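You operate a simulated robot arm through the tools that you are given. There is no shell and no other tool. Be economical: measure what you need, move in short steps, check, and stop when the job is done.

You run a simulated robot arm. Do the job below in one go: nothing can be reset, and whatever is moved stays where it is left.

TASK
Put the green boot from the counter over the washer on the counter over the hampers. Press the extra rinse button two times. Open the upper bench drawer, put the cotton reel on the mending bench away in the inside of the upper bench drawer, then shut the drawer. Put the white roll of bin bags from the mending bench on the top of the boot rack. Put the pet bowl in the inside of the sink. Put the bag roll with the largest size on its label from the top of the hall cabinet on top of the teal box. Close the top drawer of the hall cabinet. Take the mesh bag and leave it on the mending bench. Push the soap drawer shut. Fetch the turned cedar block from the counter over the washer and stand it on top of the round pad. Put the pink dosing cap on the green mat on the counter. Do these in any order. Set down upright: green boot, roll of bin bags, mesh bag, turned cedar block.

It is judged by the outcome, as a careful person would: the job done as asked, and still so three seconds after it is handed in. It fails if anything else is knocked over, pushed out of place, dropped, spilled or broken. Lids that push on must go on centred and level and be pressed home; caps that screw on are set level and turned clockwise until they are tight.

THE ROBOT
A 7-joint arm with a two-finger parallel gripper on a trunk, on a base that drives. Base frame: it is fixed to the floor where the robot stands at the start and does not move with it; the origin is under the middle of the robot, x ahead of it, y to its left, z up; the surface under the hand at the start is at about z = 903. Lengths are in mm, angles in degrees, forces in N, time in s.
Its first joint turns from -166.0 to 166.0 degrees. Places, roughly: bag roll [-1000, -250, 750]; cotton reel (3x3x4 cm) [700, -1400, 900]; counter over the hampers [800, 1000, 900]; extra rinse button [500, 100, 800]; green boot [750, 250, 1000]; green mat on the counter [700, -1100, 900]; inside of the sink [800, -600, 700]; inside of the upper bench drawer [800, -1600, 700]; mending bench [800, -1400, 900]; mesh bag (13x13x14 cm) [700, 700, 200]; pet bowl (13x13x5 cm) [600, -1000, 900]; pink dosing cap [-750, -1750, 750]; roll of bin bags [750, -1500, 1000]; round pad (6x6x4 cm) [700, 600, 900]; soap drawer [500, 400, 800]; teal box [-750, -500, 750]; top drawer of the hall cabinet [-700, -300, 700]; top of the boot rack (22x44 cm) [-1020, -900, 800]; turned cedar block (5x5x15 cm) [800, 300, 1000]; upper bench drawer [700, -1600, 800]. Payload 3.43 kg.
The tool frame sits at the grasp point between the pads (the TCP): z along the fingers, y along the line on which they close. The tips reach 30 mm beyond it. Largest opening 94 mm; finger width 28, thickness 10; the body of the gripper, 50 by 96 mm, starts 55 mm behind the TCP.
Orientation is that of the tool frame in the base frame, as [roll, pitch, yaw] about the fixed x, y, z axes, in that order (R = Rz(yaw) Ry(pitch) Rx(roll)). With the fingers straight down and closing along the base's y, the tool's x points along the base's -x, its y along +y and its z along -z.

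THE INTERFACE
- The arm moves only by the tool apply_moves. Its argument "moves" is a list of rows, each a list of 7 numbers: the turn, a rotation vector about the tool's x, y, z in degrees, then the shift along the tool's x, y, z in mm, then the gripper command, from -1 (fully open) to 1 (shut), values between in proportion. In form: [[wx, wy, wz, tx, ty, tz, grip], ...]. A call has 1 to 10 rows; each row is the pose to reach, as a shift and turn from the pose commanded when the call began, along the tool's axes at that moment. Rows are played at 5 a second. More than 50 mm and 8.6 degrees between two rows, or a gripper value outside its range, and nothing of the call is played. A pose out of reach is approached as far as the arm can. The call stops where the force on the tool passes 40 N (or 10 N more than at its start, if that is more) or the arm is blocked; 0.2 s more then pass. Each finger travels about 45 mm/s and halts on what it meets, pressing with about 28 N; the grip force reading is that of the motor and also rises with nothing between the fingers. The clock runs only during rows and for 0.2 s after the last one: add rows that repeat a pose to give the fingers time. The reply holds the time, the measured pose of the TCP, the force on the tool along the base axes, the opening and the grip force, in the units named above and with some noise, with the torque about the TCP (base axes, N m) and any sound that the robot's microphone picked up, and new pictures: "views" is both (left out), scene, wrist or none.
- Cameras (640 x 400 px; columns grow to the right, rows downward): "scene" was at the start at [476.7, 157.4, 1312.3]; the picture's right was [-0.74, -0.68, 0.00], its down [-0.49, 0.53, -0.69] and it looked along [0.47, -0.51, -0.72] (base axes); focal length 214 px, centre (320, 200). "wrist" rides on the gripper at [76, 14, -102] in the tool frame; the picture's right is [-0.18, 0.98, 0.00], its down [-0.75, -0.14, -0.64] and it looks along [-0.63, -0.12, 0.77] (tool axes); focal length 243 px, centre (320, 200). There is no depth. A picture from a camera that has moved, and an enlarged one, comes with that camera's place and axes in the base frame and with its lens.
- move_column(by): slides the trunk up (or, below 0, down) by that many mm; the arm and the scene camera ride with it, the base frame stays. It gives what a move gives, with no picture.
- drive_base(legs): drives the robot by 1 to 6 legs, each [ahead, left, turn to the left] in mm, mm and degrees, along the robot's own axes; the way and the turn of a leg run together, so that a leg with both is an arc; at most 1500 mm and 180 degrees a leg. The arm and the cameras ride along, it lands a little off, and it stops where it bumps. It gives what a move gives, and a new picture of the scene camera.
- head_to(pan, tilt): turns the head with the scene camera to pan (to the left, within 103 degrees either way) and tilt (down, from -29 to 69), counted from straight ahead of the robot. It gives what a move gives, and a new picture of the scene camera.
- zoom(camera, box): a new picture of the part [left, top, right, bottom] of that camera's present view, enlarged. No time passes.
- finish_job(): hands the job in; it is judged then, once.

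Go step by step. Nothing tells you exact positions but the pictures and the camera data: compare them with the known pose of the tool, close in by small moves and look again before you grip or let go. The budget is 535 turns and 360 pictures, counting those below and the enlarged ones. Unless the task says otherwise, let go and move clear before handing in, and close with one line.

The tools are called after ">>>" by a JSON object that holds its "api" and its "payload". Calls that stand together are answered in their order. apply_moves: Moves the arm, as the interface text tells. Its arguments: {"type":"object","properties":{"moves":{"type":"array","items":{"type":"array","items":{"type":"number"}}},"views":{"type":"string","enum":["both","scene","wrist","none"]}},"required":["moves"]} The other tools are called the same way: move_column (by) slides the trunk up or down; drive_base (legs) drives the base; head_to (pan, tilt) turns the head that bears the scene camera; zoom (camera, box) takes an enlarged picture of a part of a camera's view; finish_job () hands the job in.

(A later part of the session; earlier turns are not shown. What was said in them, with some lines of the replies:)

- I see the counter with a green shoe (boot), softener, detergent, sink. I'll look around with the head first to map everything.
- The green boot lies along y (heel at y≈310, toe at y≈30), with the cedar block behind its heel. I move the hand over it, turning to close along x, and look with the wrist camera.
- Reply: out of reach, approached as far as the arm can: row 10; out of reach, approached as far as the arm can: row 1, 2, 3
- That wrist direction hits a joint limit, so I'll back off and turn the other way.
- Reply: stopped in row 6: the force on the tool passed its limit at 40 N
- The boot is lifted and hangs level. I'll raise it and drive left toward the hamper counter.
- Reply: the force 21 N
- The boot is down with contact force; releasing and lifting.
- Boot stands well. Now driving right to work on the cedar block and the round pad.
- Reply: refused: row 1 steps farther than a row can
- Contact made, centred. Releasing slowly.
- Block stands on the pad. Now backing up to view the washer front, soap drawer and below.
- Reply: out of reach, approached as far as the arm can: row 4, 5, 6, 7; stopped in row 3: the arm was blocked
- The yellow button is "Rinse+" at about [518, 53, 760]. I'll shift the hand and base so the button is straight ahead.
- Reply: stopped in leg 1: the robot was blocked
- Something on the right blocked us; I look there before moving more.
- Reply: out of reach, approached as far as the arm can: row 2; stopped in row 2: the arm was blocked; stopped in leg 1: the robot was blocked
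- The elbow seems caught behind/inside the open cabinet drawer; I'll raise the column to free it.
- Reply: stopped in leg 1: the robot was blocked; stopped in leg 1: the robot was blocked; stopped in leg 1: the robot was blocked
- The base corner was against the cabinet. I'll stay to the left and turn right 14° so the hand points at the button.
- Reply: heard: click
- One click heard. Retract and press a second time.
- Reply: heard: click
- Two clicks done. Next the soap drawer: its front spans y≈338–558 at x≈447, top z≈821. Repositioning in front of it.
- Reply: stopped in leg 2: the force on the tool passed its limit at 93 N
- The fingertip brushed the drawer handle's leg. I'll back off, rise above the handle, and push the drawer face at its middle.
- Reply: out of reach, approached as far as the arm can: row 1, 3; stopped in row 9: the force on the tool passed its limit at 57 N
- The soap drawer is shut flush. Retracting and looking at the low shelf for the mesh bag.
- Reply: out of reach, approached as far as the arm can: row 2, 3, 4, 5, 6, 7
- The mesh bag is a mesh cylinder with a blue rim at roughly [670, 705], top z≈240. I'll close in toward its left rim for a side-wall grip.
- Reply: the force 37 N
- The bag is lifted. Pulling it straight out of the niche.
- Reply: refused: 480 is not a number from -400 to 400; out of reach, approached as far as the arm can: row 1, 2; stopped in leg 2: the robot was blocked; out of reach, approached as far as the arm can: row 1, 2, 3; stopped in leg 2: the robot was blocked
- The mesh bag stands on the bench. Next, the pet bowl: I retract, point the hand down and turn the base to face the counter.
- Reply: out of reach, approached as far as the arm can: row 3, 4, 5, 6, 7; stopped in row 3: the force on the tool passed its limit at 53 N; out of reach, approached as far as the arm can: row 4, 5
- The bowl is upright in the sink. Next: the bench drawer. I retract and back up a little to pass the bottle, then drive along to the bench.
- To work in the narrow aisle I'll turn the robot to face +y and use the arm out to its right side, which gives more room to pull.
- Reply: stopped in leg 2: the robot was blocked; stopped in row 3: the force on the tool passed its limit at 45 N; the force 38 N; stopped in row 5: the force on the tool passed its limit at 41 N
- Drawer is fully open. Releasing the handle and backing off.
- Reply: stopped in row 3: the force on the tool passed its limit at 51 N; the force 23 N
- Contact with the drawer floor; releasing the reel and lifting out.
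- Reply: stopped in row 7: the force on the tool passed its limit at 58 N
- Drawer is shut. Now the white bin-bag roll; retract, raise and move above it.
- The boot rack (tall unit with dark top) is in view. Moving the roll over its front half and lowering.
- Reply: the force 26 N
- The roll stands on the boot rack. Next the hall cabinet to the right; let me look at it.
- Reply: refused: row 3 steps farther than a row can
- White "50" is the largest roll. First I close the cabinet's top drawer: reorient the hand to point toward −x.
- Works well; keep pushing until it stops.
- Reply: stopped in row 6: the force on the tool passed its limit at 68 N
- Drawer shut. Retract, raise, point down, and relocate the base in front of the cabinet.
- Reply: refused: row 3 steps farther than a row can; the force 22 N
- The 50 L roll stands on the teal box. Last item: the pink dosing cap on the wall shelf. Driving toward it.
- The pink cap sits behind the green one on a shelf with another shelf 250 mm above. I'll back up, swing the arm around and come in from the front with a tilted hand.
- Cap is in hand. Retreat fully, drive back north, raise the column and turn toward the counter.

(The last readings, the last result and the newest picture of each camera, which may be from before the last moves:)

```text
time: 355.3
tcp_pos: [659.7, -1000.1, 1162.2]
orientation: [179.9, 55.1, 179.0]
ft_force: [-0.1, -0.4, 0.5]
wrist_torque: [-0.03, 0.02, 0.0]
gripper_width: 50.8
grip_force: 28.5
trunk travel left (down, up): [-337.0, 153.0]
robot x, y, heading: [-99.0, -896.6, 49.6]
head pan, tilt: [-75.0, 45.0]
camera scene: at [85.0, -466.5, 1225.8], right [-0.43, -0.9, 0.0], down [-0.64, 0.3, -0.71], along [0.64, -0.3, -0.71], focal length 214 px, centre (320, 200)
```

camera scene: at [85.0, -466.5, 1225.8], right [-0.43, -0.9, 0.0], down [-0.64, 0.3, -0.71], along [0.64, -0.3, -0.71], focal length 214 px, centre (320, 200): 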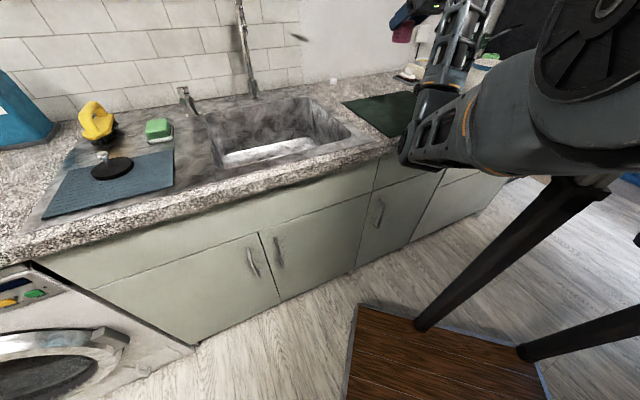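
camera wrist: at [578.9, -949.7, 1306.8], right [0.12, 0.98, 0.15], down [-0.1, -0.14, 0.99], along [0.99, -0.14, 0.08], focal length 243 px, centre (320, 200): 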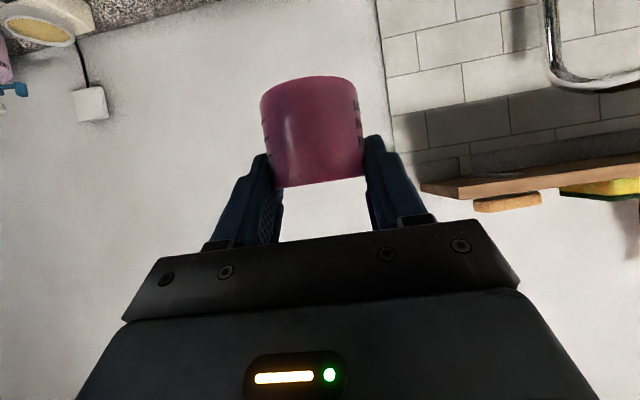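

>>> {"api": "move_column", "payload": {"by": -90}}

>>> {"api": "head_to", "payload": {"pan": -85, "tilt": 55}}

>>> {"api": "apply_moves", "payload": {"moves": [[0, 0, 0, 0, 0, 0, 1]], "views": "wrist"}}

```text
time: 356.6
tcp_pos: [659.9, -1000.6, 1072.1]
orientation: [179.9, 55.0, 179.0]
ft_force: [-0.3, 0.5, -0.5]
wrist_torque: [0.01, -0.02, 0.0]
gripper_width: 50.6
grip_force: 27.6
trunk travel left (down, up): [-247.0, 243.0]
robot x, y, heading: [-98.1, -891.3, 49.7]
head pan, tilt: [-75.0, 45.0]
```

```text
time: 357.3
tcp_pos: [659.7, -998.7, 1071.4]
orientation: [179.9, 54.9, 179.0]
ft_force: [0.3, -0.1, -0.5]
wrist_torque: [0.01, 0.0, -0.01]
gripper_width: 50.7
grip_force: 27.9
trunk travel left (down, up): [-247.0, 243.0]
robot x, y, heading: [-96.3, -892.5, 49.8]
head pan, tilt: [-85.0, 55.0]
camera scene: at [70.3, -473.4, 1122.4], right [-0.58, -0.82, 0.0], down [-0.67, 0.47, -0.57], along [0.47, -0.33, -0.82], focal length 214 px, centre (320, 200)
```

scene: 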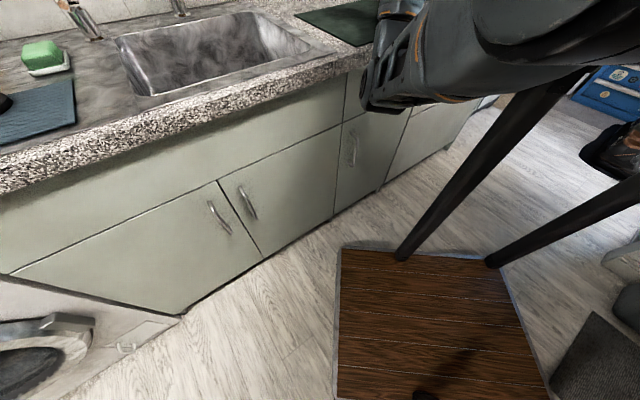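

```text
time: 357.7
tcp_pos: [660.2, -998.1, 1072.4]
orientation: [179.9, 55.0, 179.0]
ft_force: [-0.6, -0.9, 0.5]
wrist_torque: [-0.02, 0.05, 0.01]
gripper_width: 50.7
grip_force: 28.4
trunk travel left (down, up): [-247.0, 243.0]
robot x, y, heading: [-98.9, -893.0, 49.8]
head pan, tilt: [-85.0, 55.0]
camera wrist: at [533.0, -981.3, 1069.0], right [0.12, 0.98, 0.15], down [-0.1, -0.14, 0.99], along [0.99, -0.13, 0.08], focal length 243 px, centre (320, 200)
```

wrist: 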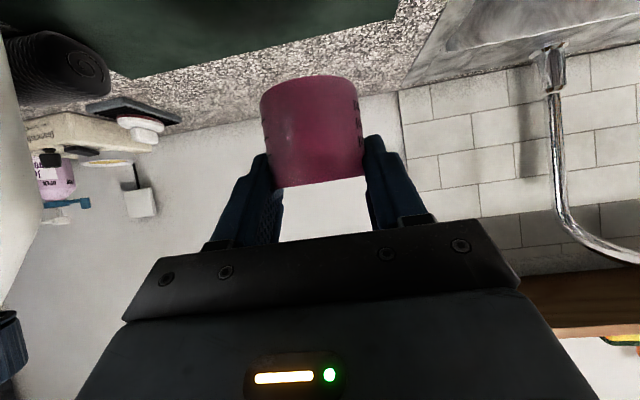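

>>> {"api": "move_column", "payload": {"by": -105}}

>>> {"api": "apply_moves", "payload": {"moves": [[0, 0, 0, 0, 0, 0, 1]]}}

```text
time: 359.1
tcp_pos: [660.5, -1000.0, 966.2]
orientation: [179.9, 54.9, 179.1]
ft_force: [1.1, 0.2, -0.3]
wrist_torque: [-0.03, -0.03, -0.02]
gripper_width: 50.6
grip_force: 27.5
trunk travel left (down, up): [-142.0, 348.0]
robot x, y, heading: [-99.8, -890.5, 49.4]
head pan, tilt: [-85.0, 55.0]
```

```text
time: 359.4
tcp_pos: [660.6, -999.2, 966.5]
orientation: [179.9, 55.0, 179.0]
ft_force: [0.5, 0.7, -0.9]
wrist_torque: [-0.01, 0.04, -0.02]
gripper_width: 50.5
grip_force: 28.0
trunk travel left (down, up): [-142.0, 348.0]
robot x, y, heading: [-100.1, -898.0, 49.5]
head pan, tilt: [-85.0, 55.0]
camera scene: at [70.3, -473.4, 1017.4], right [-0.58, -0.82, 0.0], down [-0.67, 0.47, -0.57], along [0.47, -0.33, -0.82], focal length 214 px, centre (320, 200)
camera wrist: at [533.0, -981.3, 964.0], right [0.12, 0.98, 0.15], down [-0.1, -0.14, 0.99], along [0.99, -0.13, 0.08], focal length 243 px, centre (320, 200)
```

scene: 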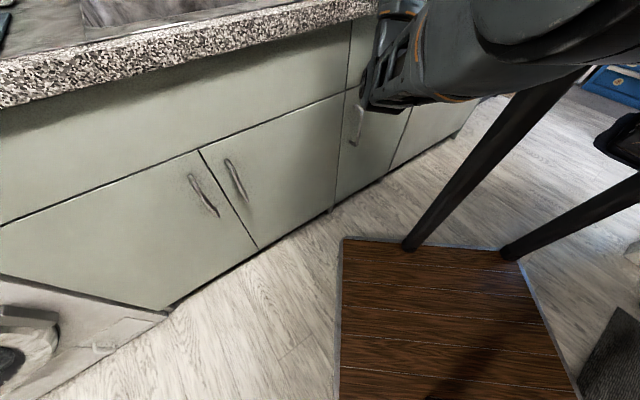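
wrist: 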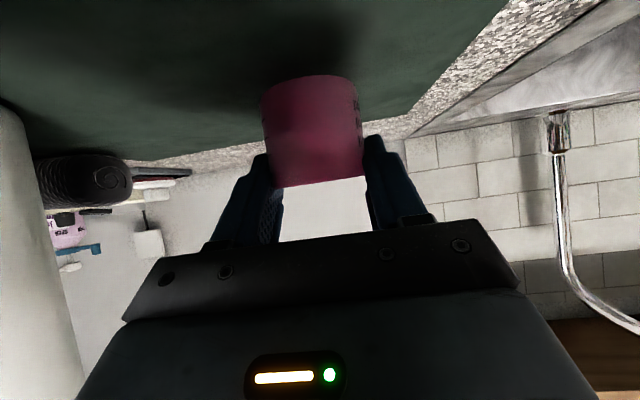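

>>> {"api": "apply_moves", "payload": {"moves": [[0, 0, 0, 6.5, 0, 4.6, 1], [0, 0, 0, 10, 0, 7, 1], [0, 0, 0, 12.3, 0, 8.6, 1], [0, 0, 0, 14, 0, 9.8, 1], [0, 0, 0, 15.6, 0, 10.9, 1]], "views": "wrist"}}

```text
time: 360.6
tcp_pos: [660.2, -998.1, 950.5]
orientation: [-179.9, 55.3, 179.2]
ft_force: [2.6, 1.5, 26.5]
wrist_torque: [-0.02, -0.38, 0.06]
gripper_width: 51.0
grip_force: 28.3
trunk travel left (down, up): [-142.0, 348.0]
robot x, y, heading: [-103.8, -893.5, 49.7]
head pan, tilt: [-85.0, 55.0]
camera wrist: at [533.1, -980.9, 946.8], right [0.12, 0.98, 0.15], down [-0.1, -0.14, 0.99], along [0.99, -0.13, 0.08], focal length 243 px, centre (320, 200)
```

wrist: 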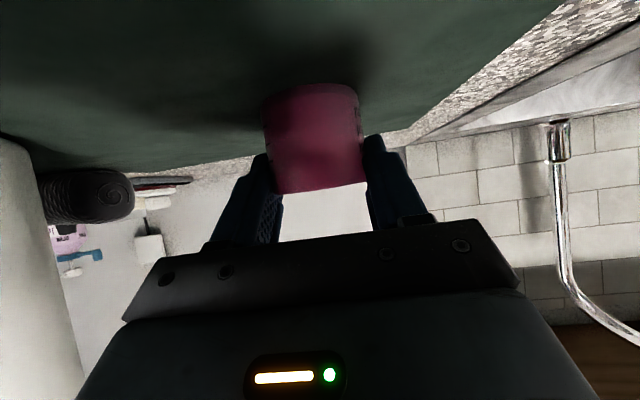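

Contact at 26 N on the mat. Release and back away along the tool axis.

>>> {"api": "apply_moves", "payload": {"moves": [[0, 0, 0, -1, 0, -0.7, 0.6], [0, 0, 0, -1, 0, -0.7, 0.2], [0, 0, 0, -1, 0, -0.7, -0.2], [0, 0, 0, -1, 0, -0.7, -0.4], [0, 0, 0, -1, 0, -0.7, -0.4]], "views": "none"}}

>>> {"api": "apply_moves", "payload": {"moves": [[0, 0, 0, -1, 0, -30, -0.4], [0, 0, 0, -1, 0, -70, -0.4], [0, 0, 0, -20, 0, -110, -0.4], [0, 0, 0, -50, 0, -145, -0.4]]}}

```text
time: 361.9
tcp_pos: [661.9, -998.7, 949.4]
orientation: [179.8, 54.8, 179.0]
ft_force: [-0.3, 0.0, -0.1]
wrist_torque: [-0.02, -0.02, 0.02]
gripper_width: 65.9
grip_force: 0.0
trunk travel left (down, up): [-142.0, 348.0]
robot x, y, heading: [-99.7, -893.3, 49.5]
head pan, tilt: [-85.0, 55.0]
```

```text
time: 362.9
tcp_pos: [569.3, -997.2, 1074.3]
orientation: [179.7, 55.0, 179.0]
ft_force: [0.5, 0.6, -0.6]
wrist_torque: [0.01, -0.01, -0.04]
gripper_width: 65.8
grip_force: 0.1
trunk travel left (down, up): [-142.0, 348.0]
robot x, y, heading: [-100.3, -894.0, 49.6]
head pan, tilt: [-85.0, 55.0]
camera scene: at [70.3, -473.2, 1017.2], right [-0.58, -0.82, 0.0], down [-0.67, 0.47, -0.57], along [0.47, -0.33, -0.82], focal length 214 px, centre (320, 200)
camera wrist: at [442.2, -979.5, 1073.1], right [0.12, 0.98, 0.15], down [-0.09, -0.14, 0.99], along [0.99, -0.13, 0.07], focal length 243 px, centre (320, 200)
```

scene: 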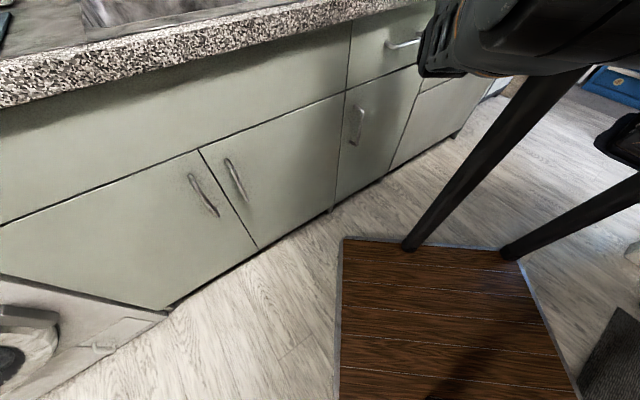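
wrist: 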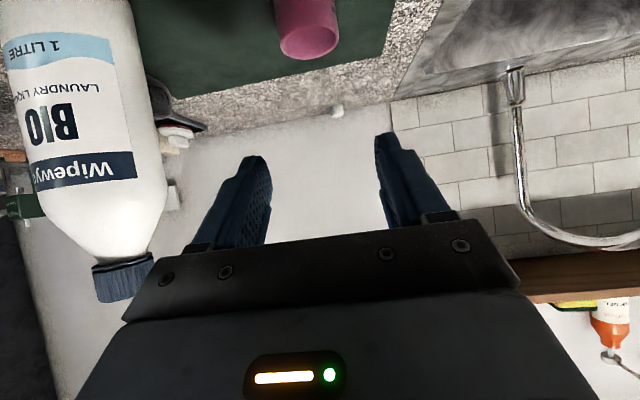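

The cap stands on the mat. A final check of all areas: raise the column and look around.

>>> {"api": "move_column", "payload": {"by": 300}}

>>> {"api": "head_to", "payload": {"pan": -65, "tilt": 35}}

>>> {"api": "head_to", "payload": {"pan": 0, "tilt": 25}}

>>> {"api": "head_to", "payload": {"pan": 80, "tilt": 35}}

```text
time: 365.9
tcp_pos: [569.6, -998.4, 1376.2]
orientation: [179.9, 55.0, 179.1]
ft_force: [0.1, -0.2, -0.5]
wrist_torque: [0.02, -0.01, 0.01]
gripper_width: 65.8
grip_force: 0.0
trunk travel left (down, up): [-442.0, 48.0]
robot x, y, heading: [-98.8, -894.5, 49.6]
head pan, tilt: [-85.0, 55.0]
```

```text
time: 366.7
tcp_pos: [569.5, -997.9, 1376.6]
orientation: [179.9, 55.0, 179.0]
ft_force: [-0.9, 0.4, -0.8]
wrist_torque: [-0.02, -0.01, 0.02]
gripper_width: 65.9
grip_force: 0.0
trunk travel left (down, up): [-442.0, 48.0]
robot x, y, heading: [-101.3, -894.6, 49.7]
head pan, tilt: [-65.0, 35.0]
camera scene: at [96.3, -455.1, 1345.6], right [-0.27, -0.96, 0.0], down [-0.55, 0.15, -0.82], along [0.79, -0.22, -0.57], focal length 214 px, centre (320, 200)
```

scene: 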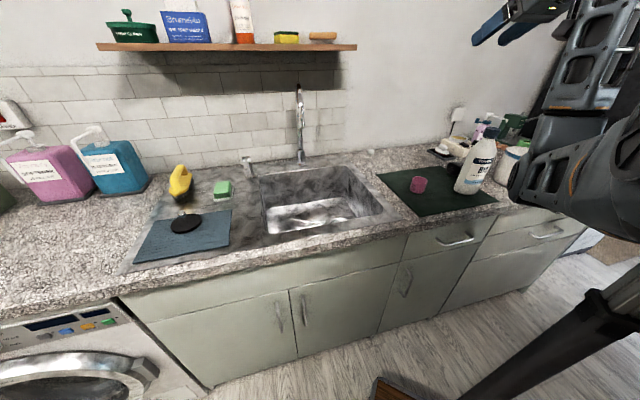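

```text
time: 368.0
tcp_pos: [569.1, -998.6, 1375.7]
orientation: [179.9, 54.9, 179.0]
ft_force: [0.3, 0.0, 0.7]
wrist_torque: [0.07, 0.01, 0.0]
gripper_width: 66.0
grip_force: 0.0
trunk travel left (down, up): [-442.0, 48.0]
robot x, y, heading: [-95.5, -895.3, 49.6]
head pan, tilt: [0.0, 25.0]
camera scene: at [71.2, -361.5, 1361.4], right [0.76, -0.65, 0.0], down [-0.27, -0.32, -0.91], along [0.59, 0.69, -0.42], focal length 214 px, centre (320, 200)
```

scene: 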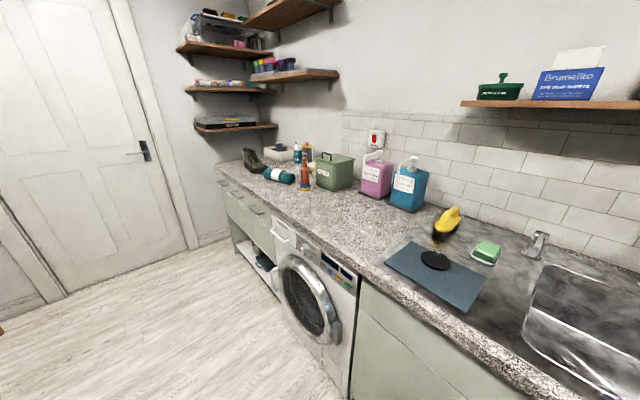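

```text
time: 369.6
tcp_pos: [569.9, -997.3, 1376.0]
orientation: [179.9, 55.0, 179.0]
ft_force: [-0.4, -0.6, 0.7]
wrist_torque: [-0.01, -0.02, 0.02]
gripper_width: 65.8
grip_force: 0.1
trunk travel left (down, up): [-442.0, 48.0]
robot x, y, heading: [-96.6, -894.5, 49.5]
head pan, tilt: [80.0, 35.0]
camera scene: at [-44.7, -363.8, 1345.7], right [0.77, 0.64, 0.0], down [0.37, -0.44, -0.82], along [-0.52, 0.63, -0.57], focal length 214 px, centre (320, 200)
```

scene: 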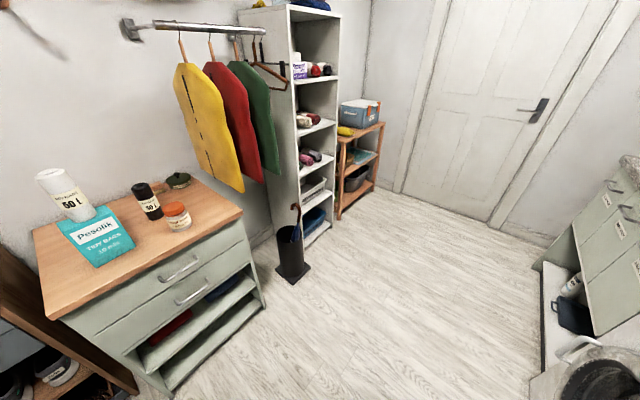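

All tasks check out in the views: the boot, block, cap, rolls and bowl are in place and the drawers are shut. The hand is clear, so I'm handing in.

>>> {"api": "finish_job", "payload": {}}

```text
The job is handed in.
```

I did all eleven tasks and handed the job in; I don't have the judge's result. In my last views everything was where you asked and nothing had fallen over. The pet bowl and the reel in the drawer I had checked earlier, when I set them down. While moving around, the base touched the hall cabinet and a floor mat a few times, and a fingertip hit the soap drawer handle once with about 93 N; I saw no damage or shift from any of it.
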